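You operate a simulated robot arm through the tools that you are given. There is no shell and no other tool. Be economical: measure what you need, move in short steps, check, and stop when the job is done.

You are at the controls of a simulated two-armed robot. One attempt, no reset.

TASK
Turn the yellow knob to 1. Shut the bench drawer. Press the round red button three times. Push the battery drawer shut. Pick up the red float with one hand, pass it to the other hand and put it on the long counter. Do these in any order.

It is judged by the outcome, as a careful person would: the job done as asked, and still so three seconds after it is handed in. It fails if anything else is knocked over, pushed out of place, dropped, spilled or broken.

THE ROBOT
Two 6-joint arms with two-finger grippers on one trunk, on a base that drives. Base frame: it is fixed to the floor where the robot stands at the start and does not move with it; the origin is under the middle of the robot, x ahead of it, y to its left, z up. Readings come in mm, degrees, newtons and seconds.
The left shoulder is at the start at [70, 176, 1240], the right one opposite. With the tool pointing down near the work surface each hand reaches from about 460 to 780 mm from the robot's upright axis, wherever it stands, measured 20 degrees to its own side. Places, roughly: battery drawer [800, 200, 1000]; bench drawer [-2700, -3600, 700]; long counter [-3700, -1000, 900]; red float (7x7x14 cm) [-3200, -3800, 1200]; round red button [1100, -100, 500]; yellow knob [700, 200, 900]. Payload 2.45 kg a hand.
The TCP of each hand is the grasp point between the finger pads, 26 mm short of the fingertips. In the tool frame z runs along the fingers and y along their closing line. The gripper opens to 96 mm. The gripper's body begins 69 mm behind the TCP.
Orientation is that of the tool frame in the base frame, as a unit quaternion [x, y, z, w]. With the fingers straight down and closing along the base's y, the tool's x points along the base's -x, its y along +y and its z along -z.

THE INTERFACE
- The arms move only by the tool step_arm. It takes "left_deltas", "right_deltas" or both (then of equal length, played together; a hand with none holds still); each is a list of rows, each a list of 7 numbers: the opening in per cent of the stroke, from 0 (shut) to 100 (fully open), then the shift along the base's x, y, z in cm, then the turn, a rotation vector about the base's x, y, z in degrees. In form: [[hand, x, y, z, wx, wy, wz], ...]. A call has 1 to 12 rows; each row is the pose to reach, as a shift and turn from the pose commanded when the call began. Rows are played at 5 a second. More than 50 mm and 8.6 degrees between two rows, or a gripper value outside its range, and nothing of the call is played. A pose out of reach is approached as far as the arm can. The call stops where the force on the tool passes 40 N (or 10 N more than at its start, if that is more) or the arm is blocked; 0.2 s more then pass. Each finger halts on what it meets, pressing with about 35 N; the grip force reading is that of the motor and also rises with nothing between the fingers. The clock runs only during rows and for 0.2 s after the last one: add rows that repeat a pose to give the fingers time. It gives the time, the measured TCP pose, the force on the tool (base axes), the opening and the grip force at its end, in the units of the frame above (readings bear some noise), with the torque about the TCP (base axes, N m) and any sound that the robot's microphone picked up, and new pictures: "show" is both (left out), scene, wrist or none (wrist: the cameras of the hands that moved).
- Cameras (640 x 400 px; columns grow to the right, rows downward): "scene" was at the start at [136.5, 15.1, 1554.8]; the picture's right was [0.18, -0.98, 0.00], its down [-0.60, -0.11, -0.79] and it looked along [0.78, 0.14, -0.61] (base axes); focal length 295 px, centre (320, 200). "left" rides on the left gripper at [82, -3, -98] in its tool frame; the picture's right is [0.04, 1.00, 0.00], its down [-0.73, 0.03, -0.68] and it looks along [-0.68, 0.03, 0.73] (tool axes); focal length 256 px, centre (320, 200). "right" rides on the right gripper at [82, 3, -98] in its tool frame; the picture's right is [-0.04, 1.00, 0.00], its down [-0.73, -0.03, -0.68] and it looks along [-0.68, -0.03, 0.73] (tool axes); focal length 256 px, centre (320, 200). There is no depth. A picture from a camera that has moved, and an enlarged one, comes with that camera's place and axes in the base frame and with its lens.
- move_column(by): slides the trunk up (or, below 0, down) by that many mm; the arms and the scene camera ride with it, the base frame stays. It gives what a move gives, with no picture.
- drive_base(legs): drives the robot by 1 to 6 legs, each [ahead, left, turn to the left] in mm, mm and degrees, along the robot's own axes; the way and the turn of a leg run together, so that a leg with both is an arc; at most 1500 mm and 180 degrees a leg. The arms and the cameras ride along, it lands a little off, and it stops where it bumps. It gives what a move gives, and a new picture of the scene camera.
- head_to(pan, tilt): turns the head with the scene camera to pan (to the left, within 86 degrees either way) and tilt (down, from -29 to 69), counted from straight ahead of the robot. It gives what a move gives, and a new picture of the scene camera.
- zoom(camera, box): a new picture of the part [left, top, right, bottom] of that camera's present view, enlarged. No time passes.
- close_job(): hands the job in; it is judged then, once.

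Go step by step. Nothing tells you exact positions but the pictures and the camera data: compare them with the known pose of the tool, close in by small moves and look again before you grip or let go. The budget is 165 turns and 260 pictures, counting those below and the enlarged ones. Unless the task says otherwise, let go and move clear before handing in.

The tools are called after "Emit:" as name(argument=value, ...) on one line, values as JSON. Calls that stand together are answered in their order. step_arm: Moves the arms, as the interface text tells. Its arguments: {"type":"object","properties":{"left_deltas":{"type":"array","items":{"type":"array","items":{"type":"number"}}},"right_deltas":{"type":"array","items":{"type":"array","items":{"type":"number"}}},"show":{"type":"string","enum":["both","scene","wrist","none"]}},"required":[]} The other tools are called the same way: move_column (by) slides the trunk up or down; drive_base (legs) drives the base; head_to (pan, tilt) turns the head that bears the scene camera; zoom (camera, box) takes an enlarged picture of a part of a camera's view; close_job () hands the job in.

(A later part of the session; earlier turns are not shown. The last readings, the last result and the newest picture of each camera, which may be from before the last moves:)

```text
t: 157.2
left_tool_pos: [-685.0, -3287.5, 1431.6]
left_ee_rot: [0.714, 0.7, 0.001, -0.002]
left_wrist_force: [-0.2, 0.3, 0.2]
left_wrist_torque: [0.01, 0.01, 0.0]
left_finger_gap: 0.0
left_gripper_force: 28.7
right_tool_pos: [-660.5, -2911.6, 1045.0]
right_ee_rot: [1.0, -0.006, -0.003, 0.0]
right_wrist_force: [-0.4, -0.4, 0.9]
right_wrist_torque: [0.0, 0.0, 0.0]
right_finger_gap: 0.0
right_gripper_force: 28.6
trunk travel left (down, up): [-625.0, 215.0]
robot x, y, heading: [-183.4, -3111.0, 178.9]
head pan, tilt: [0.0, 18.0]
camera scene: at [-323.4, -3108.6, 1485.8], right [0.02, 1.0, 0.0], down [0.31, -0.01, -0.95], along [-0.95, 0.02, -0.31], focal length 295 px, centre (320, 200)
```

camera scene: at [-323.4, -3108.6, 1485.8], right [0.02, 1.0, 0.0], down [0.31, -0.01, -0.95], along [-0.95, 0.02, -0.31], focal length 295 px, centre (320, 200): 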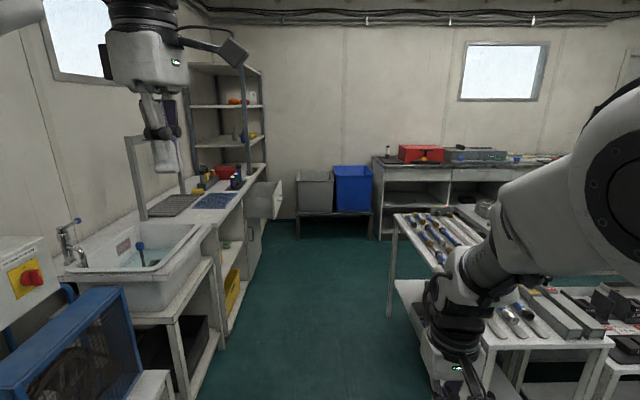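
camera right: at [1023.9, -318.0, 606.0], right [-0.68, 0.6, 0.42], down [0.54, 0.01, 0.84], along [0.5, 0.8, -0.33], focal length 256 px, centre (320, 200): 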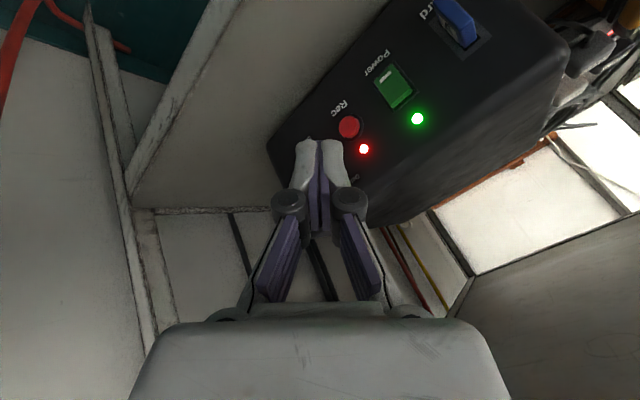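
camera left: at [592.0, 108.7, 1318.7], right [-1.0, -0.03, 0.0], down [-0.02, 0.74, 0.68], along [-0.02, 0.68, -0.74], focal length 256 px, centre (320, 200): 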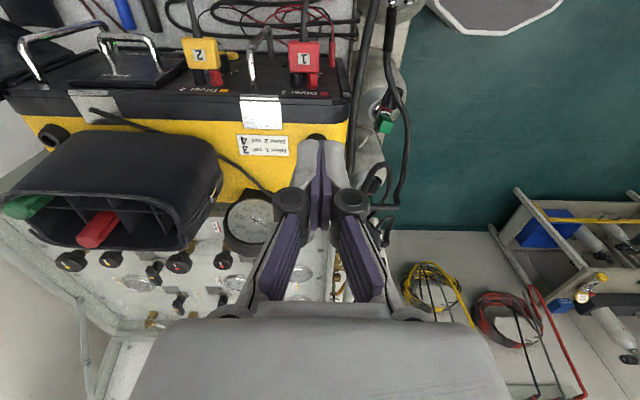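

The open drawer is visible on the left bench, with the rack beyond. Driving forward along the corridor.

Emit:
drive_base(legs=[[1450, 30, 1]])

Emit:
head_to(pan=30, tilt=25)

```text
t: 164.2
left_tool_pos: [-2106.0, -3304.6, 1431.1]
left_ee_rot: [0.71, 0.704, 0.001, -0.001]
left_wrist_force: [0.0, 0.0, -0.6]
left_wrist_torque: [0.0, 0.0, 0.04]
left_finger_gap: 0.0
left_gripper_force: 28.4
right_tool_pos: [-2084.6, -2928.3, 1046.4]
right_ee_rot: [1.0, -0.001, -0.003, 0.0]
right_wrist_force: [0.2, -0.5, 0.2]
right_wrist_torque: [-0.01, 0.02, 0.01]
right_finger_gap: 0.0
right_gripper_force: 28.6
trunk travel left (down, up): [-625.0, 215.0]
robot x, y, heading: [-1600.7, -3120.3, 179.8]
head pan, tilt: [0.0, 18.0]
camera scene: at [-1746.2, -3122.9, 1485.9], right [0.01, 1.0, 0.0], down [0.31, 0.0, -0.95], along [-0.95, 0.01, -0.31], focal length 295 px, centre (320, 200)
```

scene: 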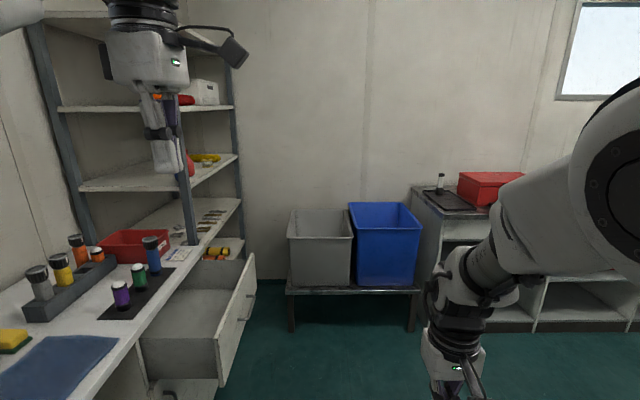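

```text
t: 165.2
left_tool_pos: [-2106.5, -3305.3, 1431.7]
left_ee_rot: [0.711, 0.703, 0.002, -0.002]
left_wrist_force: [0.3, -0.4, 0.0]
left_wrist_torque: [-0.01, -0.02, 0.06]
left_finger_gap: 0.0
left_gripper_force: 28.5
right_tool_pos: [-2086.6, -2929.6, 1044.0]
right_ee_rot: [1.0, 0.0, -0.002, 0.0]
right_wrist_force: [-0.2, 0.0, 0.3]
right_wrist_torque: [0.02, 0.02, -0.02]
right_finger_gap: 0.0
right_gripper_force: 28.7
trunk travel left (down, up): [-625.0, 215.0]
robot x, y, heading: [-1605.1, -3122.1, 179.7]
head pan, tilt: [30.0, 25.0]
camera scene: at [-1733.2, -3169.0, 1474.5], right [-0.49, 0.87, 0.0], down [0.37, 0.21, -0.91], along [-0.79, -0.45, -0.42], focal length 295 px, centre (320, 200)
```

scene: 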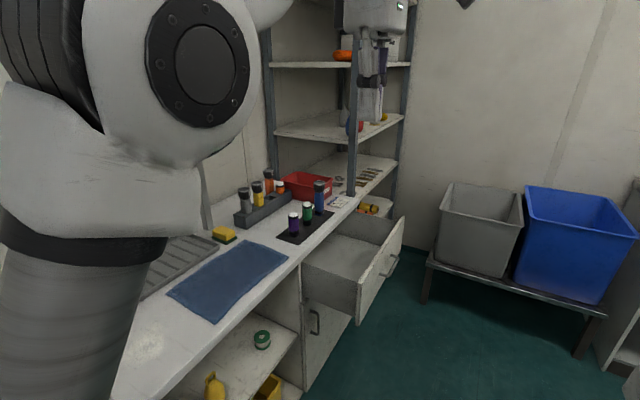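

The drawer front stands out at about y −3445 (bench front y≈−3633), spanning x −2500…−3015. I'll check the space on the right before turning to face it.

Emit:
head_to(pan=-60, tilt=30)

```text
t: 166.8
left_tool_pos: [-2105.8, -3304.8, 1431.9]
left_ee_rot: [0.71, 0.704, 0.001, -0.001]
left_wrist_force: [1.2, -1.0, -0.1]
left_wrist_torque: [-0.03, 0.01, 0.01]
left_finger_gap: 0.1
left_gripper_force: 28.3
right_tool_pos: [-2085.2, -2929.8, 1046.4]
right_ee_rot: [1.0, 0.0, -0.003, 0.001]
right_wrist_force: [0.1, -0.3, -0.5]
right_wrist_torque: [0.0, 0.02, 0.01]
right_finger_gap: 0.0
right_gripper_force: 28.4
trunk travel left (down, up): [-625.0, 215.0]
robot x, y, heading: [-1604.4, -3125.4, 179.3]
head pan, tilt: [-60.0, 30.0]
camera scene: at [-1697.7, -3045.0, 1466.5], right [0.87, 0.49, 0.0], down [0.25, -0.43, -0.87], along [-0.43, 0.75, -0.5], focal length 295 px, centre (320, 200)
```

scene: 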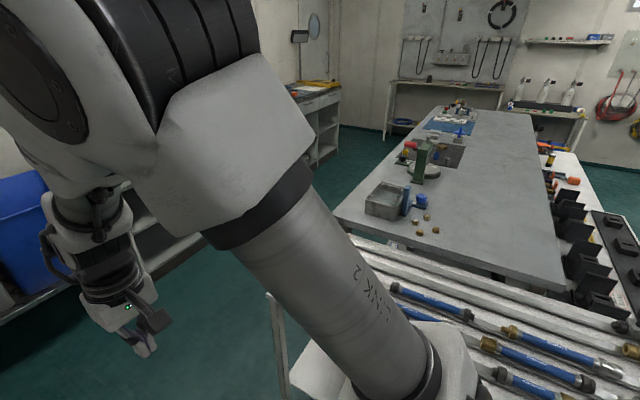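

Beyond x≈−2150 the floor is open on that side. Driving ahead, easing right and turning to face the drawer.

Emit:
drive_base(legs=[[500, 0, 0.7], [640, -230, 0], [0, 0, 90]])

Emit:
head_to(pan=0, tilt=40)

```text
t: 177.0
left_tool_pos: [-2536.1, -3388.0, 1432.9]
left_ee_rot: [-0.015, 1.0, 0.0, -0.002]
left_wrist_force: [-0.8, -0.7, 0.8]
left_wrist_torque: [-0.01, 0.0, -0.03]
left_finger_gap: 0.0
left_gripper_force: 28.0
right_tool_pos: [-2911.7, -3382.9, 1045.0]
right_ee_rot: [0.693, 0.721, -0.001, 0.002]
right_wrist_force: [-0.4, 0.7, -0.3]
right_wrist_torque: [0.01, -0.02, 0.01]
right_finger_gap: 0.0
right_gripper_force: 28.5
trunk travel left (down, up): [-625.0, 215.0]
robot x, y, heading: [-2735.9, -2896.9, -88.2]
head pan, tilt: [-60.0, 30.0]
camera scene: at [-2811.1, -2993.0, 1466.5], right [-0.53, 0.85, 0.0], down [0.42, 0.26, -0.87], along [-0.74, -0.46, -0.5], focal length 295 px, centre (320, 200)
```

scene: 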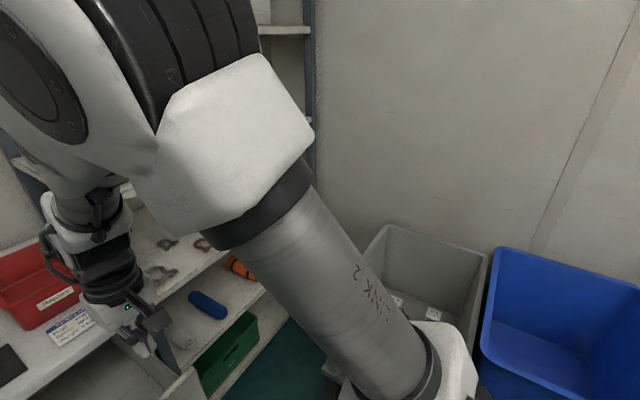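

```text
t: 178.3
left_tool_pos: [-2535.9, -3388.9, 1432.7]
left_ee_rot: [-0.015, 1.0, 0.0, -0.002]
left_wrist_force: [0.2, 0.2, -0.1]
left_wrist_torque: [0.0, 0.03, 0.0]
left_finger_gap: 0.0
left_gripper_force: 28.1
right_tool_pos: [-2911.4, -3383.5, 1045.3]
right_ee_rot: [0.693, 0.721, -0.001, 0.002]
right_wrist_force: [0.3, -1.2, 0.4]
right_wrist_torque: [0.01, -0.03, -0.02]
right_finger_gap: 0.0
right_gripper_force: 28.2
trunk travel left (down, up): [-625.0, 215.0]
robot x, y, heading: [-2734.8, -2897.4, -88.0]
head pan, tilt: [0.0, 40.0]
camera scene: at [-2731.5, -3030.3, 1451.2], right [-1.0, -0.03, 0.0], down [-0.02, 0.64, -0.77], along [0.02, -0.77, -0.64], focal length 295 px, centre (320, 200)
```

scene: 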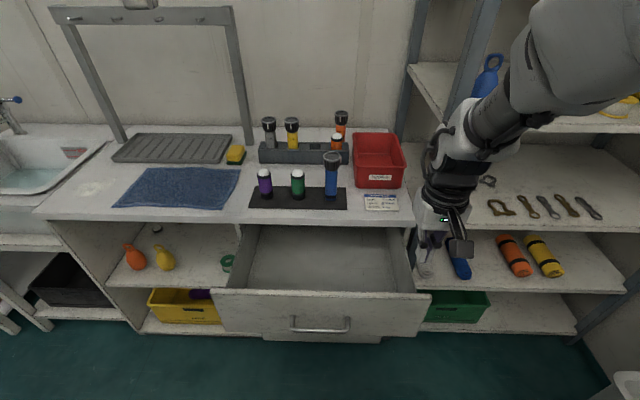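

The drawer is right in front, its face from z≈590 to 800 with the handle at about z 670. I'll back up 70 mm and bring the right hand, pitched forward, in front of its upper centre.

Emit:
drive_base(legs=[[-70, 0, -1.8]])

Emit:
step_arm(right_deltas=[[0, 1.2, 0, -2, -3.5, 0, 0], [0, 2.5, 0, -5, -7, 0, 0], [0, 3.8, -0.5, -8, -10.5, 0, 0], [0, 5.1, -1.5, -11, -14, 0, 0], [0, 6.4, -2.5, -14, -17.5, 0, 0], [0, 7.7, -3.5, -17, -21, 0, 0], [0, 9, -4.5, -20, -24.5, 0, 0], [0, 10.3, -5.5, -23, -28, 0, 0], [0, 11.7, -6.2, -25.5, -31.5, 0, 0], [0, 13.1, -6.7, -27.4, -35, 0, 0], [0, 13.1, -6.7, -27.4, -35, 0, 0]], show="both")

```text
t: 179.3
left_tool_pos: [-2552.6, -3328.6, 1432.3]
left_ee_rot: [0.001, 1.0, 0.0, -0.001]
left_wrist_force: [-0.3, -0.5, -0.6]
left_wrist_torque: [0.0, -0.01, 0.0]
left_finger_gap: 0.1
left_gripper_force: 28.5
right_tool_pos: [-2927.9, -3309.8, 1045.4]
right_ee_rot: [0.705, 0.709, -0.002, 0.001]
right_wrist_force: [-0.9, -0.3, -1.1]
right_wrist_torque: [0.02, -0.01, 0.04]
right_finger_gap: 0.0
right_gripper_force: 28.5
trunk travel left (down, up): [-625.0, 215.0]
robot x, y, heading: [-2737.2, -2827.6, -90.0]
head pan, tilt: [0.0, 40.0]
camera scene: at [-2736.9, -2963.4, 1450.8], right [-1.0, 0.0, 0.0], down [0.0, 0.64, -0.76], along [0.0, -0.76, -0.64], focal length 295 px, centre (320, 200)
```

scene: 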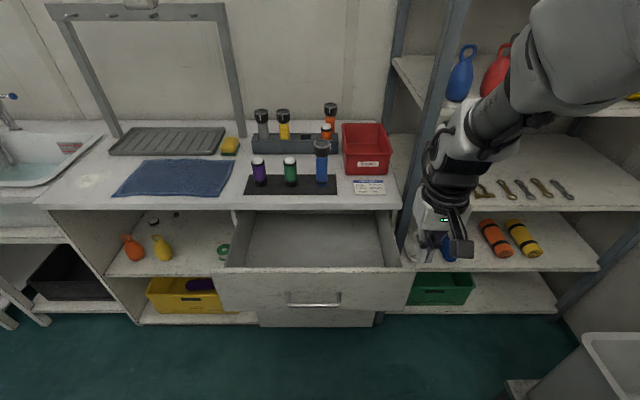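

```text
t: 181.7
left_tool_pos: [-2551.9, -3324.6, 1431.6]
left_ee_rot: [0.001, 1.0, 0.0, -0.002]
left_wrist_force: [0.0, -0.3, -0.7]
left_wrist_torque: [-0.03, 0.01, 0.0]
left_finger_gap: 0.3
left_gripper_force: 28.5
right_tool_pos: [-2858.2, -3404.4, 755.7]
right_ee_rot: [0.671, 0.677, -0.214, 0.214]
right_wrist_force: [0.3, -0.1, 0.6]
right_wrist_torque: [-0.01, 0.0, 0.0]
right_finger_gap: 0.0
right_gripper_force: 28.9
right hand out of reach, approached as far as the arm can: row 4, 5, 6, 7, 8, 9, 10, 11
trunk travel left (down, up): [-625.0, 215.0]
robot x, y, heading: [-2737.3, -2825.1, -90.0]
head pan, tilt: [0.0, 40.0]
camera scene: at [-2736.6, -2960.4, 1451.2], right [-1.0, 0.0, 0.0], down [0.0, 0.64, -0.77], along [0.0, -0.77, -0.64], focal length 295 px, centre (320, 200)
camera right: at [-2856.5, -3282.9, 787.4], right [1.0, -0.03, 0.02], down [-0.02, -0.21, 0.98], along [-0.02, -0.98, -0.21], focal length 256 px, centre (320, 200)
```

scene: 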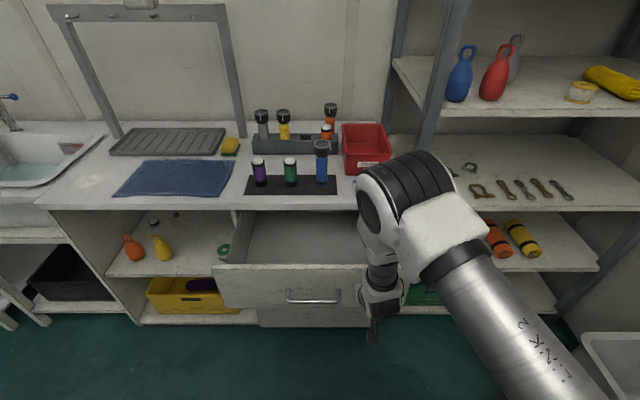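
right: 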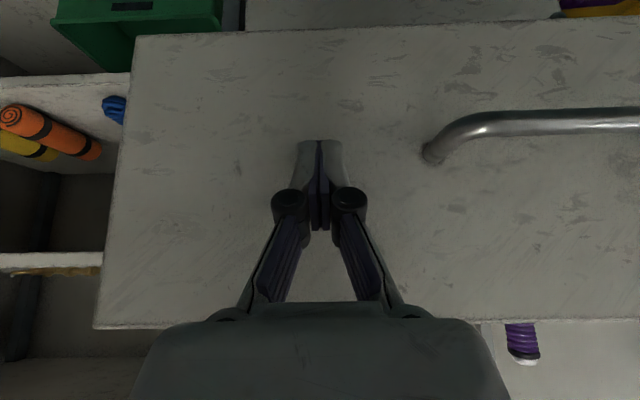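

The hand is in front of the drawer, right of the handle. Pushing it shut toward −y.

Emit:
step_arm(right_deltas=[[0, 0, -2, 0, 0, 0, 0], [0, 0, -4, 0, 0, 0, 0], [0, 0, -6, 0, 0, 0, 0], [0, 0, -8, 0, 0, 0, 0], [0, 0, -10, 0, 0, 0, 0], [0, 0, -12, 0, 0, 0, 0], [0, 0, -14, 0, 0, 0, 0], [0, 0, -16, 0, 0, 0, 0], [0, 0, -18, 0, 0, 0, 0]], show="scene")

```text
t: 183.7
left_tool_pos: [-2552.1, -3327.6, 1431.9]
left_ee_rot: [0.0, 1.0, -0.001, -0.002]
left_wrist_force: [0.1, 0.3, -0.1]
left_wrist_torque: [0.04, 0.01, -0.03]
left_finger_gap: 0.0
left_gripper_force: 28.4
right_tool_pos: [-2857.5, -3586.2, 755.5]
right_ee_rot: [0.671, 0.676, -0.215, 0.214]
right_wrist_force: [0.4, 0.1, 0.2]
right_wrist_torque: [-0.06, 0.01, -0.04]
right_finger_gap: 0.0
right_gripper_force: 28.7
trunk travel left (down, up): [-625.0, 215.0]
robot x, y, heading: [-2738.4, -2828.8, -89.8]
head pan, tilt: [0.0, 40.0]
camera scene: at [-2737.0, -2961.7, 1451.1], right [-1.0, 0.0, 0.0], down [0.0, 0.64, -0.77], along [0.0, -0.77, -0.64], focal length 295 px, centre (320, 200)
```

scene: 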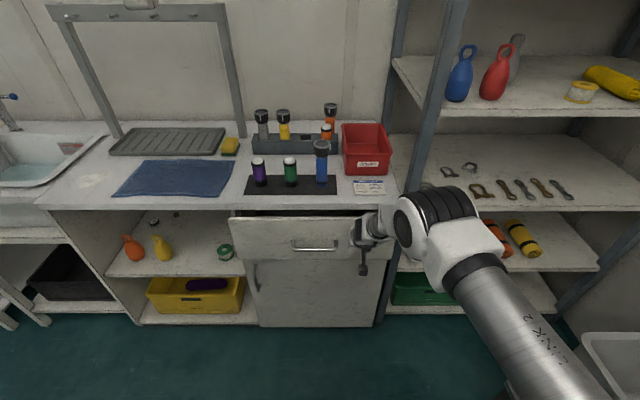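

Almost closed; a little more push.

Emit:
step_arm(right_deltas=[[0, 0, -1, 0, 0, 0, 0], [0, 0, -2, 0, 0, 0, 0], [0, 0, -3, 0, 0, 0, 0], [0, 0, -4, 0, 0, 0, 0], [0, 0, -5, 0, 0, 0, 0], [0, 0, -6, 0, 0, 0, 0]], show="scene")

```text
t: 184.9
left_tool_pos: [-2554.3, -3318.7, 1435.3]
left_ee_rot: [0.002, 1.0, -0.002, -0.002]
left_wrist_force: [-0.4, -0.1, 0.3]
left_wrist_torque: [0.02, 0.02, 0.01]
left_finger_gap: 0.0
left_gripper_force: 28.6
right_tool_pos: [-2858.5, -3621.0, 755.0]
right_ee_rot: [0.674, 0.677, -0.211, 0.207]
right_wrist_force: [0.6, 27.9, 12.9]
right_wrist_torque: [0.05, -0.04, 0.04]
right_finger_gap: 5.9
right_gripper_force: 28.6
trunk travel left (down, up): [-625.0, 215.0]
robot x, y, heading: [-2739.3, -2822.9, -90.1]
head pan, tilt: [0.0, 40.0]
stopped in row 5 (right hand): the force on the tool passed its limit at 53 N (the readings are from after the stop); the commanded pose is now the measured one
camera scene: at [-2736.7, -2954.5, 1452.1], right [-1.0, 0.0, 0.0], down [0.0, 0.64, -0.77], along [0.0, -0.77, -0.64], focal length 295 px, centre (320, 200)
```

scene: 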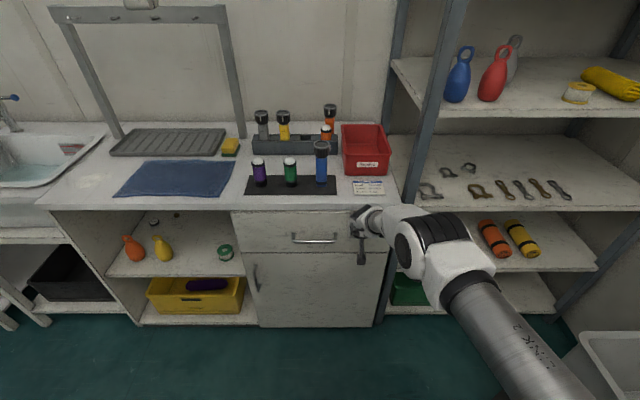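

The drawer is shut. I'll back the right hand off to its tucked pose, raise the trunk and move in front of the rack, where the red float stands on the upper shelf near (−3238, −3819).

Emit:
step_arm(right_deltas=[[0, 0, 4.5, 0, 0, 0, 0], [0, 0, 9, 0, 0, 0, 0], [0, 0, 13.5, 0, 0, 0, 0], [0, 0, 18, 0, 0, 0, 0], [0, -1, 21, 4, 5, 0, 0], [0, -2, 23, 8, 10, 0, 0], [0, -3, 25, 12, 15, 0, 0], [0, -4, 26.5, 16, 20, 0, 0], [0, -5, 28, 20, 25, 0, 0], [0, -6, 29.5, 24, 30, 0, 0], [0, -7, 31.1, 28.5, 35, 0, 0]], show="none")

Emit:
move_column(by=150)

Emit:
drive_base(legs=[[0, -350, 0], [237, 0, 0]])

Emit:
head_to(pan=-5, tilt=25)

```text
refused: row 5 steps farther than a row can; nothing moved
```

```text
t: 185.6
left_tool_pos: [-2552.9, -3321.4, 1467.5]
left_ee_rot: [0.001, 1.0, -0.002, -0.001]
left_wrist_force: [0.2, 1.3, 0.4]
left_wrist_torque: [0.0, -0.05, 0.02]
left_finger_gap: 0.0
left_gripper_force: 28.9
right_tool_pos: [-2858.1, -3620.7, 782.0]
right_ee_rot: [0.675, 0.678, -0.209, 0.203]
right_wrist_force: [0.3, 0.9, -0.1]
right_wrist_torque: [0.0, -0.02, 0.01]
right_finger_gap: 0.1
right_gripper_force: 28.3
trunk travel left (down, up): [-659.0, 181.0]
robot x, y, heading: [-2739.4, -2823.8, -90.1]
head pan, tilt: [0.0, 40.0]
stopped: the force on the tool passed its limit at 54 N (the readings are from after the stop); the commanded pose is now the measured one
```

```text
t: 188.6
left_tool_pos: [-2895.1, -3408.1, 1468.1]
left_ee_rot: [-0.002, 1.0, -0.001, -0.002]
left_wrist_force: [0.6, 0.2, 0.4]
left_wrist_torque: [0.02, -0.04, 0.0]
left_finger_gap: 0.1
left_gripper_force: 28.3
right_tool_pos: [-3199.1, -3696.8, 767.5]
right_ee_rot: [0.676, 0.685, -0.198, 0.187]
right_wrist_force: [-0.1, 0.8, -1.8]
right_wrist_torque: [-0.09, -0.05, 0.04]
right_finger_gap: 0.0
right_gripper_force: 28.6
trunk travel left (down, up): [-659.0, 181.0]
robot x, y, heading: [-3083.8, -2912.0, -89.7]
head pan, tilt: [0.0, 40.0]
stopped in leg 2: the force on the tool passed its limit at 125 N (the readings are from after the stop); the commanded pose is now the measured one
camera scene: at [-3081.9, -3045.2, 1485.7], right [-1.0, -0.01, 0.0], down [0.0, 0.64, -0.77], along [0.0, -0.77, -0.64], focal length 295 px, centre (320, 200)
```

scene: 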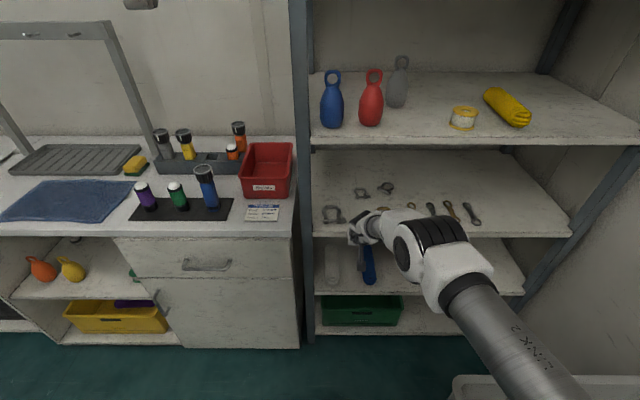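

```text
t: 189.3
left_tool_pos: [-2895.6, -3409.2, 1467.4]
left_ee_rot: [-0.002, 1.0, -0.001, -0.002]
left_wrist_force: [0.2, 1.1, 0.1]
left_wrist_torque: [-0.02, 0.0, -0.01]
left_finger_gap: 0.0
left_gripper_force: 28.6
right_tool_pos: [-3199.0, -3695.8, 765.9]
right_ee_rot: [0.676, 0.685, -0.198, 0.187]
right_wrist_force: [1.0, 7.5, -3.4]
right_wrist_torque: [0.01, 0.09, -0.07]
right_finger_gap: 0.0
right_gripper_force: 28.2
trunk travel left (down, up): [-659.0, 181.0]
robot x, y, heading: [-3082.8, -2906.4, -89.6]
head pan, tilt: [-5.0, 25.0]
camera scene: at [-3089.9, -3052.5, 1508.6], right [-1.0, 0.08, 0.0], down [0.03, 0.42, -0.91], along [-0.07, -0.9, -0.42], focal length 295 px, centre (320, 200)
```

scene: 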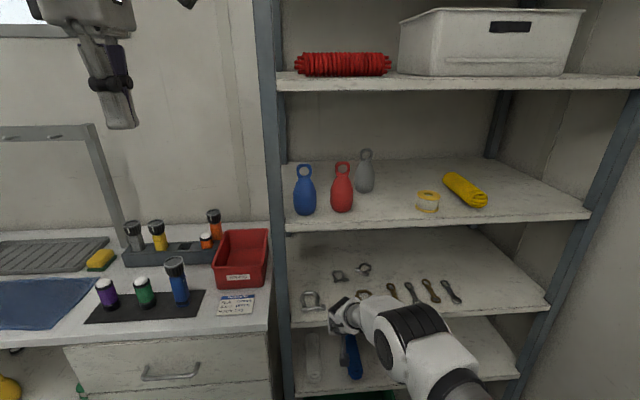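

My queued moves ran on after a refused step, and the right hand ended up nudged against the rack. I'll inspect carefully before moving anything.

Emit:
zoom(camera="right", box=[0, 0, 640, 400])

Emit:
zoom(camera="scene", box=[270, 220, 570, 400])

```text
1.00 times, centred on (320, 200) of right (not enlarged: the box is as wide or as high as the picture)
camera zoom: at [-3196.7, -3576.6, 806.9], right [1.0, -0.03, 0.01], down [-0.01, -0.27, 0.96], along [-0.02, -0.96, -0.27], focal length 256 px, centre (320, 200)
```

zoom: 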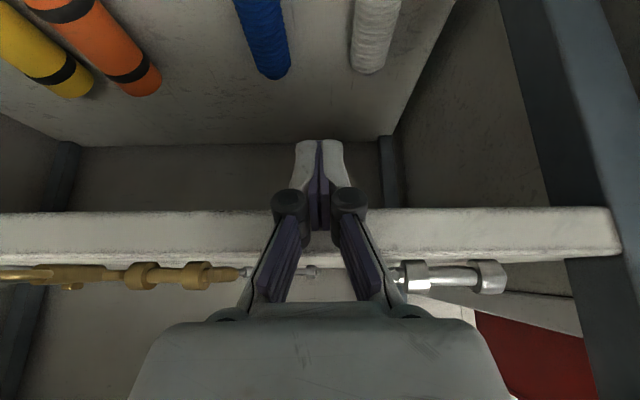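

```text
2.13 times, centred on (420, 310) of scene
camera zoom: at [-3089.9, -3052.5, 1508.6], right [-1.0, 0.08, 0.0], down [0.03, 0.42, -0.91], along [-0.07, -0.9, -0.42], focal length 629 px, centre (107, -35)
```

zoom: 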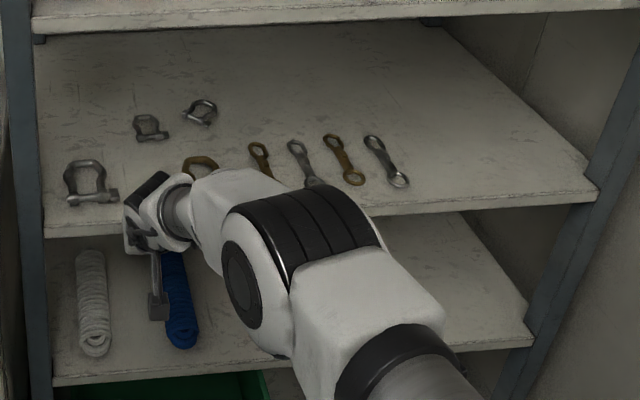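

Nothing has been displaced: the gripper merely stopped against the shelf's front edge. I'll pull straight back out.

Emit:
step_arm(right_deltas=[[0, 0, 3, 0, 0, 0, 0], [0, 0, 7, 0, 0, 0, 0], [0, 0, 11, 0, 0, 0, 0], [0, 0, 15, 0, 0, 0, 0]], show="wrist")

```text
t: 190.3
left_tool_pos: [-2894.9, -3408.8, 1466.8]
left_ee_rot: [-0.002, 1.0, -0.001, -0.003]
left_wrist_force: [0.3, 1.0, 0.3]
left_wrist_torque: [-0.04, 0.0, -0.03]
left_finger_gap: 0.0
left_gripper_force: 28.2
right_tool_pos: [-3198.1, -3545.8, 764.6]
right_ee_rot: [0.676, 0.684, -0.199, 0.188]
right_wrist_force: [-0.7, -0.4, -1.4]
right_wrist_torque: [0.0, 0.01, 0.0]
right_finger_gap: 0.0
right_gripper_force: 28.0
trunk travel left (down, up): [-659.0, 181.0]
robot x, y, heading: [-3085.7, -2909.8, -89.7]
head pan, tilt: [-5.0, 25.0]
camera right: at [-3195.9, -3425.1, 806.1], right [1.0, -0.03, 0.0], down [-0.01, -0.27, 0.96], along [-0.02, -0.96, -0.27], focal length 256 px, centre (320, 200)
```

right: 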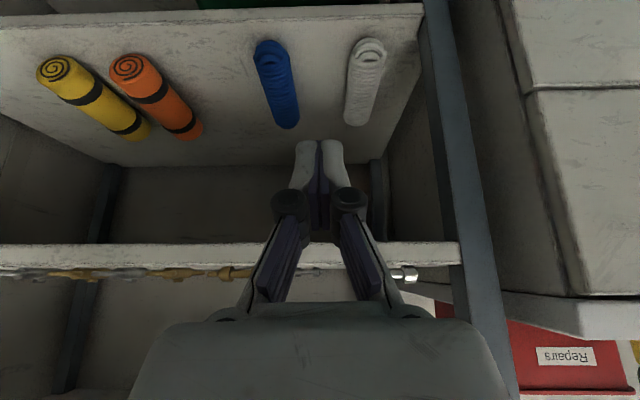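

Clear of the rack, drawer still shut. Now raise the trunk 150 mm.

Emit:
move_column(by=150)

```text
t: 192.1
left_tool_pos: [-2896.0, -3410.9, 1616.2]
left_ee_rot: [-0.002, 1.0, 0.0, -0.002]
left_wrist_force: [-0.5, -0.2, 0.4]
left_wrist_torque: [0.02, 0.01, 0.01]
left_finger_gap: 0.0
left_gripper_force: 28.3
right_tool_pos: [-3199.1, -3547.2, 915.3]
right_ee_rot: [0.676, 0.684, -0.198, 0.189]
right_wrist_force: [-0.2, 0.8, -0.5]
right_wrist_torque: [0.02, 0.0, 0.02]
right_finger_gap: 0.2
right_gripper_force: 28.4
trunk travel left (down, up): [-809.0, 31.0]
robot x, y, heading: [-3083.1, -2907.8, -89.7]
head pan, tilt: [-5.0, 25.0]
```

The float's centre is about (−3212, −3775), standing on the shelf at z≈1146, with the blue float 105 mm beside it. I'll raise the right hand to that height, open, pitched 40° down.

Emit:
step_arm(right_deltas=[[30, 0, 0, 4.6, -3, 0, 0], [60, -0.3, 0, 9.2, -6, 0, 0], [100, -0.6, 0, 13.8, -9, 0, 0], [100, -0.9, 0, 18.4, -12, 0, 0], [100, -1.1, 0, 23, -15, 0, 0], [100, -1.3, 0, 27.5, -18, 0, 0], [100, -1.3, 0, 27.5, -18, 0, 0]], show="both")

```text
t: 193.4
left_tool_pos: [-2895.6, -3410.3, 1616.4]
left_ee_rot: [-0.001, 1.0, 0.0, -0.002]
left_wrist_force: [-1.2, -0.5, -0.2]
left_wrist_torque: [0.03, -0.01, 0.01]
left_finger_gap: 0.0
left_gripper_force: 28.7
right_tool_pos: [-3229.2, -3515.0, 1061.3]
right_ee_rot: [0.679, 0.662, -0.224, 0.225]
right_wrist_force: [0.1, -0.7, -0.5]
right_wrist_torque: [0.0, 0.02, -0.03]
right_finger_gap: 96.0
right_gripper_force: 0.1
right hand out of reach, approached as far as the arm can: row 4, 5, 6
trunk travel left (down, up): [-809.0, 31.0]
robot x, y, heading: [-3085.1, -2910.6, -89.9]
head pan, tilt: [-5.0, 25.0]
stopped in row 6 (right hand): the arm was blocked; the commanded pose is now the measured one
camera scene: at [-3089.8, -3053.8, 1658.6], right [-1.0, 0.08, 0.0], down [0.03, 0.42, -0.91], along [-0.07, -0.9, -0.42], focal length 295 px, centre (320, 200)
camera right: at [-3223.8, -3391.5, 1092.1], right [1.0, -0.05, 0.03], down [-0.04, -0.18, 0.98], along [-0.05, -0.98, -0.18], focal length 256 px, centre (320, 200)
```

scene: 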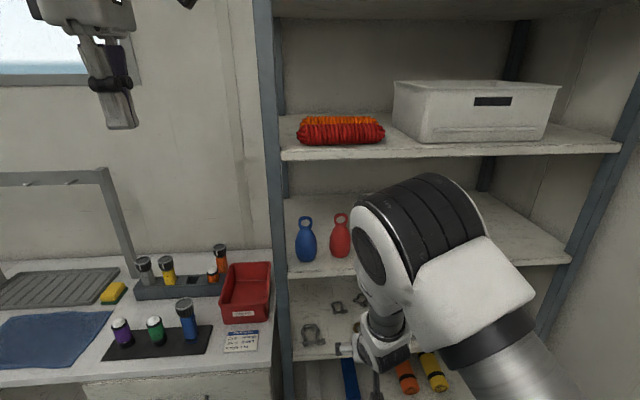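
right: 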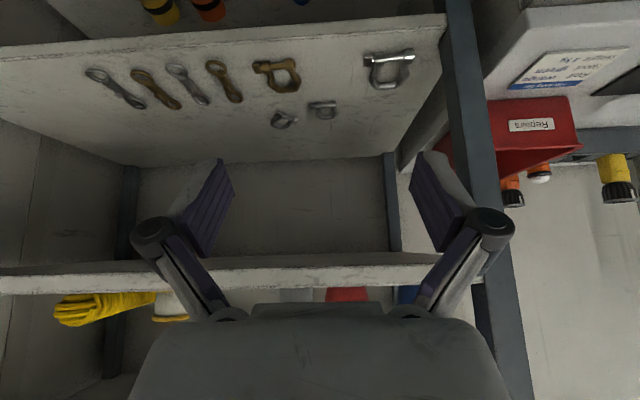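

The arm was blocked — the elbow is too folded this close to the rack. I'll back the base 110 mm and raise the hand while more extended.

Emit:
step_arm(right_deltas=[[100, 0, 0, -3, 3, 0, 0], [100, 0, 0, -6, 5, 0, 0], [100, 0, 0, -6, 5, 0, 0]], show="none")

Emit:
drive_base(legs=[[-110, 0, 0]])

```text
t: 194.2
left_tool_pos: [-2895.7, -3408.2, 1615.7]
left_ee_rot: [-0.002, 1.0, -0.001, -0.002]
left_wrist_force: [0.0, 0.8, -0.3]
left_wrist_torque: [-0.02, 0.0, -0.01]
left_finger_gap: 0.1
left_gripper_force: 28.1
right_tool_pos: [-3228.0, -3513.7, 1002.5]
right_ee_rot: [0.685, 0.674, -0.196, 0.194]
right_wrist_force: [0.3, 0.3, 0.5]
right_wrist_torque: [0.0, -0.02, -0.01]
right_finger_gap: 96.1
right_gripper_force: 0.0
trunk travel left (down, up): [-809.0, 31.0]
robot x, y, heading: [-3084.1, -2909.1, -89.6]
head pan, tilt: [-5.0, 25.0]
```

```text
t: 195.4
left_tool_pos: [-2897.1, -3302.9, 1614.6]
left_ee_rot: [-0.002, 1.0, 0.001, -0.001]
left_wrist_force: [-0.2, 0.1, -0.1]
left_wrist_torque: [0.04, 0.01, 0.01]
left_finger_gap: 0.0
left_gripper_force: 28.4
right_tool_pos: [-3229.9, -3405.9, 1001.6]
right_ee_rot: [0.687, 0.672, -0.196, 0.195]
right_wrist_force: [-0.2, 0.2, 0.2]
right_wrist_torque: [-0.01, 0.0, -0.02]
right_finger_gap: 96.0
right_gripper_force: 0.0
trunk travel left (down, up): [-809.0, 31.0]
robot x, y, heading: [-3085.4, -2798.4, -89.6]
head pan, tilt: [-5.0, 25.0]
camera scene: at [-3090.8, -2946.5, 1658.2], right [-1.0, 0.08, 0.0], down [0.03, 0.42, -0.91], along [-0.07, -0.9, -0.43], focal length 295 px, centre (320, 200)
```

scene: 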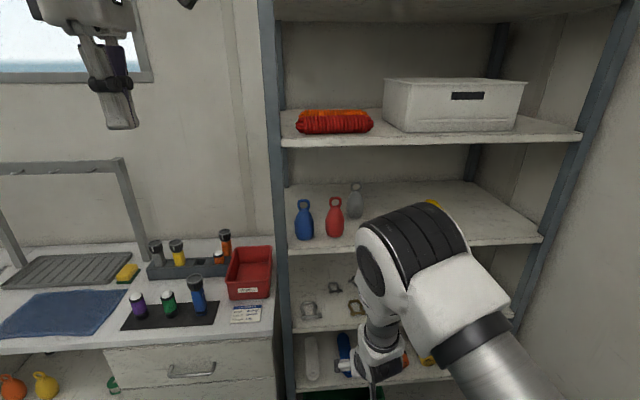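

Extending and raising the hand together now.

Emit:
step_arm(right_deltas=[[100, 0, -4, 0.5, 0, 0, 0], [100, 0, -8, 2, -2, 0, 0], [100, 0, -11, 5, -5, 0, 0], [100, 0, -13, 9, -8, 0, 0], [100, 0, -14, 12.5, -12, 0, 0], [100, 0, -15, 16, -15, 0, 0], [100, 0, -15.4, 18.8, -18, 0, 0], [100, 0, -15.4, 18.8, -18, 0, 0]], show="both")

```text
t: 197.2
left_tool_pos: [-2896.9, -3301.2, 1616.0]
left_ee_rot: [-0.002, 1.0, 0.0, -0.002]
left_wrist_force: [-0.4, -0.6, -0.3]
left_wrist_torque: [0.02, -0.01, -0.03]
left_finger_gap: 0.3
left_gripper_force: 29.0
right_tool_pos: [-3229.1, -3559.6, 1190.7]
right_ee_rot: [0.648, 0.634, -0.299, 0.299]
right_wrist_force: [-0.6, 0.8, -0.2]
right_wrist_torque: [0.03, 0.01, -0.02]
right_finger_gap: 96.0
right_gripper_force: 0.0
trunk travel left (down, up): [-809.0, 31.0]
robot x, y, heading: [-3084.6, -2800.8, -89.5]
head pan, tilt: [-5.0, 25.0]
camera scene: at [-3090.8, -2943.9, 1658.5], right [-1.0, 0.08, 0.0], down [0.03, 0.42, -0.91], along [-0.07, -0.9, -0.42], focal length 295 px, centre (320, 200)
camera right: at [-3223.4, -3432.1, 1192.1], right [1.0, -0.04, 0.04], down [-0.04, 0.05, 1.0], along [-0.04, -1.0, 0.05], focal length 256 px, centre (320, 200)
```

scene: 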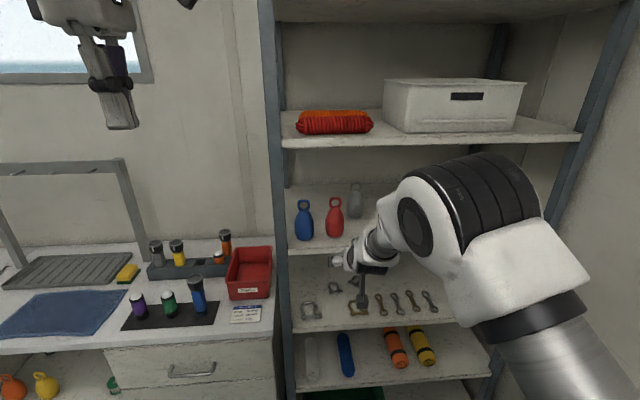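
right: 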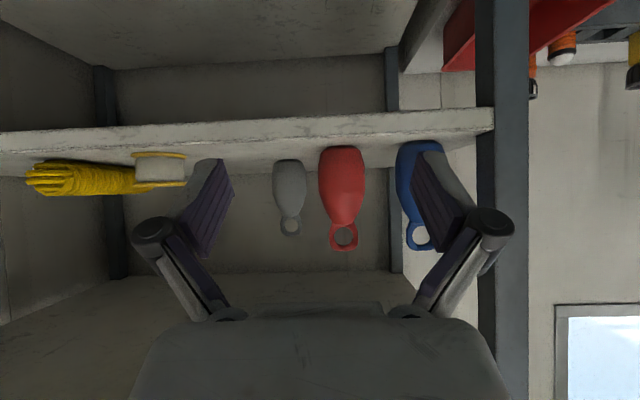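

Clear view of the red float at about (−3205, −3783). I'll align the hand in x, then drive forward 120 mm toward it.

Emit:
step_arm(right_deltas=[[100, 1.2, 0, -0.5, 0, 0, 0], [100, 2.4, 0, -0.8, 0, 0, 0], [100, 2.4, 0, -0.8, 0, 0, 0]], show="none")

Emit:
drive_base(legs=[[120, 0, 0]])

Emit:
zoom(camera="right", box=[0, 0, 640, 400])

```text
t: 198.1
left_tool_pos: [-2897.2, -3299.8, 1618.3]
left_ee_rot: [-0.001, 1.0, 0.001, -0.002]
left_wrist_force: [0.1, -0.5, -0.7]
left_wrist_torque: [0.0, -0.03, 0.03]
left_finger_gap: 0.1
left_gripper_force: 28.2
right_tool_pos: [-3206.0, -3557.0, 1183.4]
right_ee_rot: [0.647, 0.634, -0.299, 0.3]
right_wrist_force: [-0.1, -0.1, 0.4]
right_wrist_torque: [0.02, 0.04, -0.01]
right_finger_gap: 96.0
right_gripper_force: 0.1
trunk travel left (down, up): [-809.0, 31.0]
robot x, y, heading: [-3086.6, -2804.5, -89.7]
head pan, tilt: [-5.0, 25.0]
```

```text
t: 199.3
left_tool_pos: [-2895.6, -3421.3, 1617.7]
left_ee_rot: [-0.001, 1.0, -0.002, -0.002]
left_wrist_force: [-0.8, -0.4, -0.2]
left_wrist_torque: [-0.01, 0.0, -0.02]
left_finger_gap: 0.2
left_gripper_force: 28.8
right_tool_pos: [-3205.3, -3679.6, 1186.6]
right_ee_rot: [0.648, 0.632, -0.3, 0.3]
right_wrist_force: [0.2, -0.2, -0.1]
right_wrist_torque: [0.0, 0.0, 0.0]
right_finger_gap: 95.9
right_gripper_force: 0.1
trunk travel left (down, up): [-809.0, 31.0]
robot x, y, heading: [-3083.7, -2925.0, -90.0]
head pan, tilt: [-5.0, 25.0]
camera scene: at [-3090.4, -3063.4, 1659.0], right [-1.0, 0.08, 0.0], down [0.04, 0.42, -0.91], along [-0.08, -0.9, -0.42], focal length 295 px, centre (320, 200)
```

scene: 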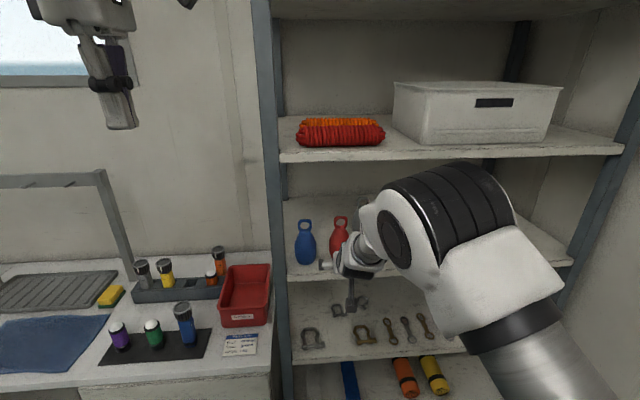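

```text
1.00 times, centred on (320, 200) of right (not enlarged: the box is as wide or as high as the picture)
camera zoom: at [-3200.0, -3552.5, 1185.9], right [1.0, -0.04, 0.04], down [-0.04, 0.05, 1.0], along [-0.05, -1.0, 0.05], focal length 256 px, centre (320, 200)
```

zoom: 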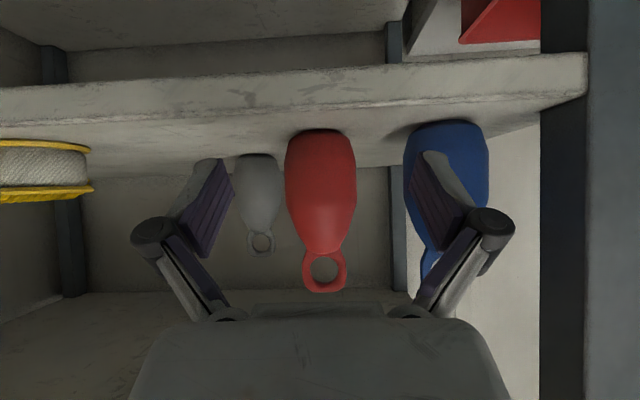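

Well aligned; the float's centre is about y −3776. Small x trim, then 92 mm more forward.

Emit:
step_arm(right_deltas=[[100, -0.4, 0, -0.4, 0, 0, 0], [100, -0.4, 0, -0.4, 0, 0, 0]], show="none")

Emit:
drive_base(legs=[[92, 0, 0]])

Emit:
zoom(camera="right", box=[0, 0, 640, 400])

```text
t: 199.9
left_tool_pos: [-2895.7, -3420.8, 1617.5]
left_ee_rot: [-0.001, 1.0, -0.001, -0.002]
left_wrist_force: [-0.5, 0.0, -0.1]
left_wrist_torque: [-0.03, 0.0, 0.02]
left_finger_gap: 0.0
left_gripper_force: 28.2
right_tool_pos: [-3208.4, -3679.1, 1181.7]
right_ee_rot: [0.648, 0.633, -0.299, 0.299]
right_wrist_force: [0.1, 0.5, -0.4]
right_wrist_torque: [0.01, -0.01, -0.01]
right_finger_gap: 95.9
right_gripper_force: 0.0
trunk travel left (down, up): [-809.0, 31.0]
robot x, y, heading: [-3083.3, -2927.3, -89.8]
head pan, tilt: [-5.0, 25.0]
```

```text
t: 201.0
left_tool_pos: [-2895.3, -3507.9, 1619.7]
left_ee_rot: [-0.002, 1.0, -0.004, -0.001]
left_wrist_force: [1.0, 1.2, 0.4]
left_wrist_torque: [-0.06, 0.03, -0.01]
left_finger_gap: 0.0
left_gripper_force: 28.8
right_tool_pos: [-3209.1, -3767.5, 1184.7]
right_ee_rot: [0.646, 0.633, -0.3, 0.302]
right_wrist_force: [-0.3, 0.2, -0.6]
right_wrist_torque: [-0.01, -0.04, -0.01]
right_finger_gap: 96.1
right_gripper_force: 0.0
trunk travel left (down, up): [-809.0, 31.0]
robot x, y, heading: [-3082.9, -3015.2, -89.6]
head pan, tilt: [-5.0, 25.0]
camera scene: at [-3090.0, -3150.6, 1659.5], right [-1.0, 0.08, 0.0], down [0.04, 0.42, -0.91], along [-0.07, -0.91, -0.42], focal length 295 px, centre (320, 200)
```

scene: 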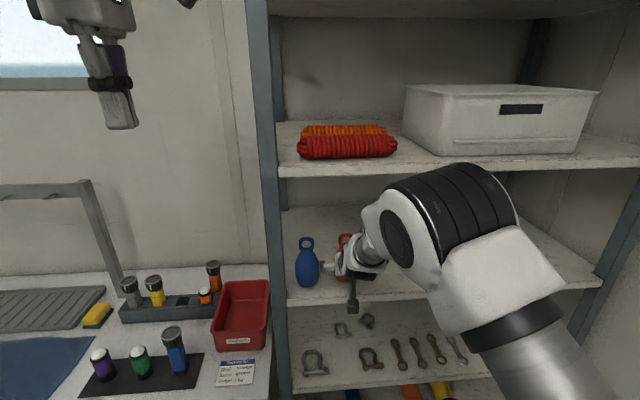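

```text
1.00 times, centred on (320, 200) of right (not enlarged: the box is as wide or as high as the picture)
camera zoom: at [-3203.4, -3641.3, 1184.1], right [1.0, -0.04, 0.04], down [-0.04, 0.06, 1.0], along [-0.05, -1.0, 0.05], focal length 256 px, centre (320, 200)
```

zoom: 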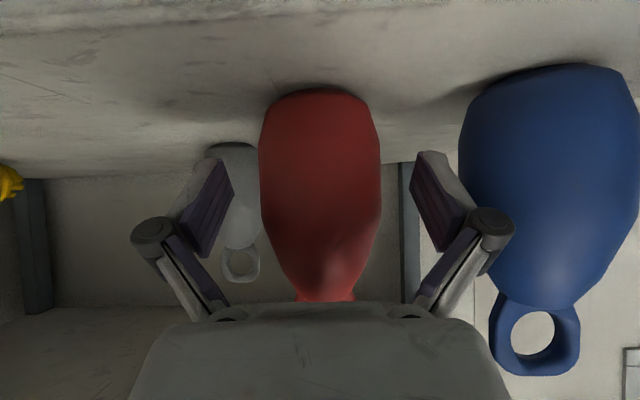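

The float is centred between the fingers. Closing.

Emit:
step_arm(right_deltas=[[85, 0, -0.3, 0, 0, 0, 0], [75, 0, -0.3, 0, 0, 0, 0], [60, 0, -0.3, 0, 0, 0, 0], [50, 0, -0.3, 0, 0, 0, 0], [50, 0, -0.3, 0, 0, 0, 0]], show="wrist")

```text
t: 202.2
left_tool_pos: [-2896.4, -3513.9, 1618.0]
left_ee_rot: [0.0, 1.0, -0.001, -0.002]
left_wrist_force: [-0.2, 0.1, 0.6]
left_wrist_torque: [0.0, -0.02, 0.01]
left_finger_gap: 0.0
left_gripper_force: 28.6
right_tool_pos: [-3207.5, -3777.0, 1183.6]
right_ee_rot: [0.648, 0.632, -0.301, 0.301]
right_wrist_force: [-0.4, -6.5, 13.9]
right_wrist_torque: [-0.14, 0.01, -0.01]
right_finger_gap: 60.3
right_gripper_force: 34.3
trunk travel left (down, up): [-809.0, 31.0]
robot x, y, heading: [-3082.8, -3010.9, -89.6]
head pan, tilt: [-5.0, 25.0]
camera right: at [-3202.8, -3650.0, 1182.7], right [1.0, -0.04, 0.04], down [-0.04, 0.06, 1.0], along [-0.05, -1.0, 0.05], focal length 256 px, centre (320, 200)
```

right: 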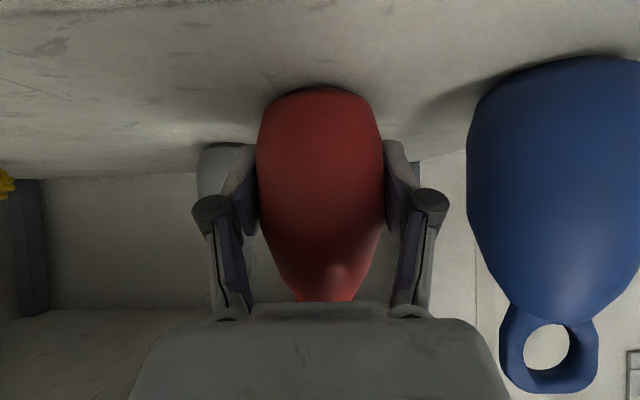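

Gripped (60 mm, 34 N). Lifting 3 cm, then backing the base out.

Emit:
step_arm(right_deltas=[[40, 0, 0, 1, 0, 0, 0], [30, 0, 0, 2, 0, 0, 0], [30, 0, 0, 3, 0, 0, 0], [30, 0, 0, 3, 0, 0, 0]], show="wrist")

```text
t: 203.2
left_tool_pos: [-2896.3, -3515.2, 1617.1]
left_ee_rot: [-0.001, 1.0, 0.0, -0.002]
left_wrist_force: [-0.3, -0.5, 0.0]
left_wrist_torque: [0.03, 0.0, 0.0]
left_finger_gap: 0.1
left_gripper_force: 28.5
right_tool_pos: [-3208.3, -3774.4, 1210.7]
right_ee_rot: [0.649, 0.633, -0.299, 0.298]
right_wrist_force: [0.0, -1.2, -1.4]
right_wrist_torque: [-0.02, -0.02, -0.03]
right_finger_gap: 60.3
right_gripper_force: 35.3
trunk travel left (down, up): [-809.0, 31.0]
robot x, y, heading: [-3078.6, -3013.1, -90.0]
head pan, tilt: [-5.0, 25.0]
camera right: at [-3203.7, -3649.2, 1210.6], right [1.0, -0.04, 0.04], down [-0.04, 0.05, 1.0], along [-0.05, -1.0, 0.05], focal length 256 px, centre (320, 200)
```

right: 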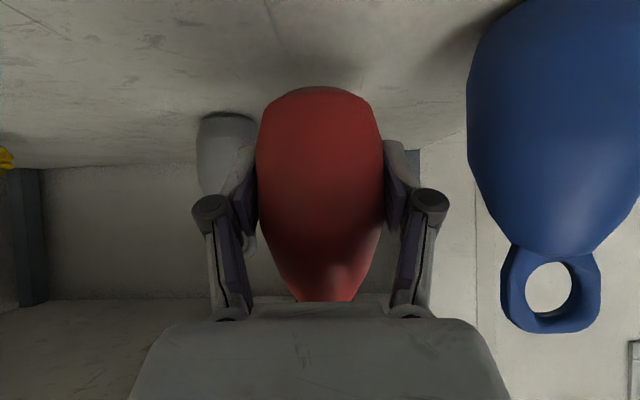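

Float lifted. Backing straight out.

Emit:
drive_base(legs=[[-400, 0, 0]])

```text
t: 205.7
left_tool_pos: [-2899.7, -3121.4, 1614.8]
left_ee_rot: [0.002, 1.0, 0.0, -0.002]
left_wrist_force: [0.2, -0.1, 0.2]
left_wrist_torque: [0.0, 0.01, -0.02]
left_finger_gap: 0.0
left_gripper_force: 28.5
right_tool_pos: [-3213.7, -3379.8, 1207.6]
right_ee_rot: [0.649, 0.632, -0.3, 0.299]
right_wrist_force: [0.6, 0.3, -1.2]
right_wrist_torque: [0.0, -0.01, 0.04]
right_finger_gap: 60.2
right_gripper_force: 34.6
trunk travel left (down, up): [-809.0, 31.0]
robot x, y, heading: [-3082.0, -2618.5, -90.1]
head pan, tilt: [-5.0, 25.0]
camera scene: at [-3091.2, -2764.8, 1658.3], right [-1.0, 0.09, 0.0], down [0.04, 0.42, -0.91], along [-0.08, -0.9, -0.42], focal length 295 px, centre (320, 200)
```

scene: 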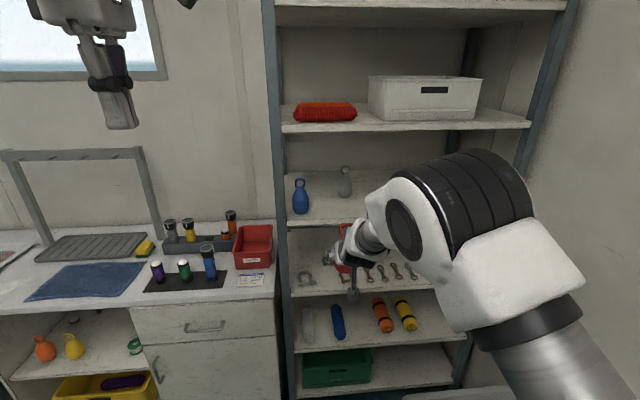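

Nothing else moved on the shelf. Now bring the float to the robot's midline for the handover; its ring lies flat to me, so the left hand (closing fore–aft) can pinch it from above.

Emit:
step_arm(right_deltas=[[30, 2, 1, -2, 0, 0, 0], [30, 4, 2, -4, 0, 0, 0], [30, 6, 3, -6, 0, 0, 0], [30, 8, 4, -8, 0, 0, 0], [30, 10, 5, -9, 0, 0, 0], [30, 11.5, 6, -9.8, 0, 0, 0], [30, 11.5, 6, -9.8, 0, 0, 0]], show="scene")

```text
t: 207.3
left_tool_pos: [-2900.1, -3121.4, 1615.9]
left_ee_rot: [0.002, 1.0, 0.0, -0.002]
left_wrist_force: [-0.1, 0.1, 0.3]
left_wrist_torque: [0.0, 0.03, 0.02]
left_finger_gap: 0.0
left_gripper_force: 29.1
right_tool_pos: [-3167.9, -3361.5, 1108.1]
right_ee_rot: [0.652, 0.63, -0.299, 0.298]
right_wrist_force: [0.1, 0.4, -2.1]
right_wrist_torque: [-0.03, -0.02, 0.03]
right_finger_gap: 60.3
right_gripper_force: 35.0
right hand out of reach, approached as far as the arm can: row 3, 4, 5, 6, 7
trunk travel left (down, up): [-809.0, 31.0]
robot x, y, heading: [-3084.5, -2621.8, -90.1]
head pan, tilt: [-5.0, 25.0]
camera scene: at [-3090.8, -2762.7, 1658.6], right [-1.0, 0.09, 0.0], down [0.04, 0.42, -0.91], along [-0.08, -0.9, -0.42], focal length 295 px, centre (320, 200)
```

scene: 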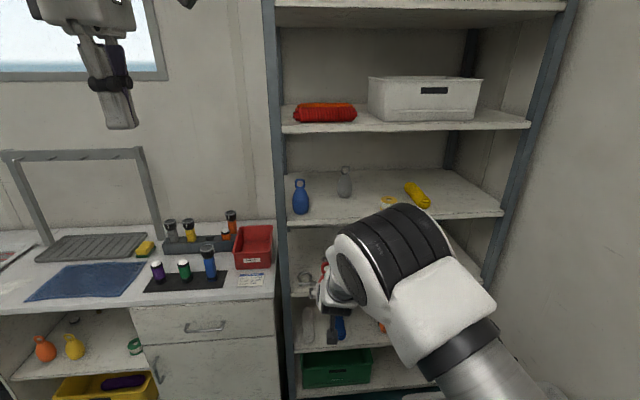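

The right arm is at its inward limit, so I'll yaw the hand 40° to the left, which swings the float toward the midline.

Emit:
step_arm(right_deltas=[[30, 2.1, 0.2, 0, 0, 0, 8], [30, 4.2, 0.6, 0, 0, 0, 16], [30, 6.2, 1.4, 0, 0, 0, 24], [30, 8.1, 2.4, 0, 0, 0, 32], [30, 9.8, 3.6, 0, 0, 0, 40], [30, 9.8, 3.6, 0, 0, 0, 40]], show="scene")

```text
t: 208.7
left_tool_pos: [-2899.5, -3119.8, 1616.8]
left_ee_rot: [0.002, 1.0, -0.001, -0.001]
left_wrist_force: [-0.6, -0.3, 0.2]
left_wrist_torque: [-0.02, 0.0, -0.03]
left_finger_gap: 0.0
left_gripper_force: 28.7
right_tool_pos: [-3066.6, -3324.2, 1110.1]
right_ee_rot: [0.396, 0.815, -0.18, 0.384]
right_wrist_force: [0.0, -0.5, -1.2]
right_wrist_torque: [-0.03, -0.01, 0.02]
right_finger_gap: 60.2
right_gripper_force: 34.9
trunk travel left (down, up): [-809.0, 31.0]
robot x, y, heading: [-3081.7, -2620.5, -90.2]
head pan, tilt: [-5.0, 25.0]
camera scene: at [-3091.2, -2762.4, 1658.6], right [-1.0, 0.09, 0.0], down [0.04, 0.42, -0.91], along [-0.08, -0.9, -0.42], focal length 295 px, centre (320, 200)
```

scene: 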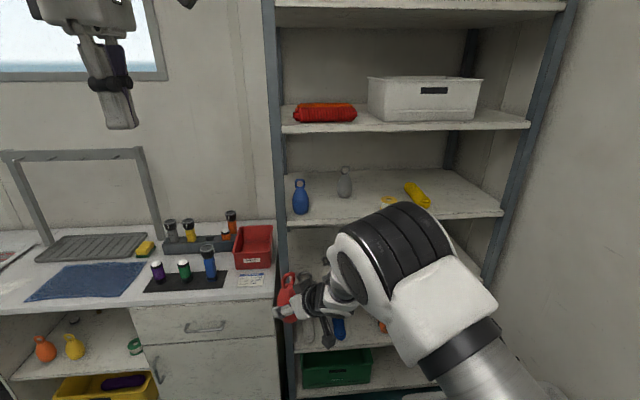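

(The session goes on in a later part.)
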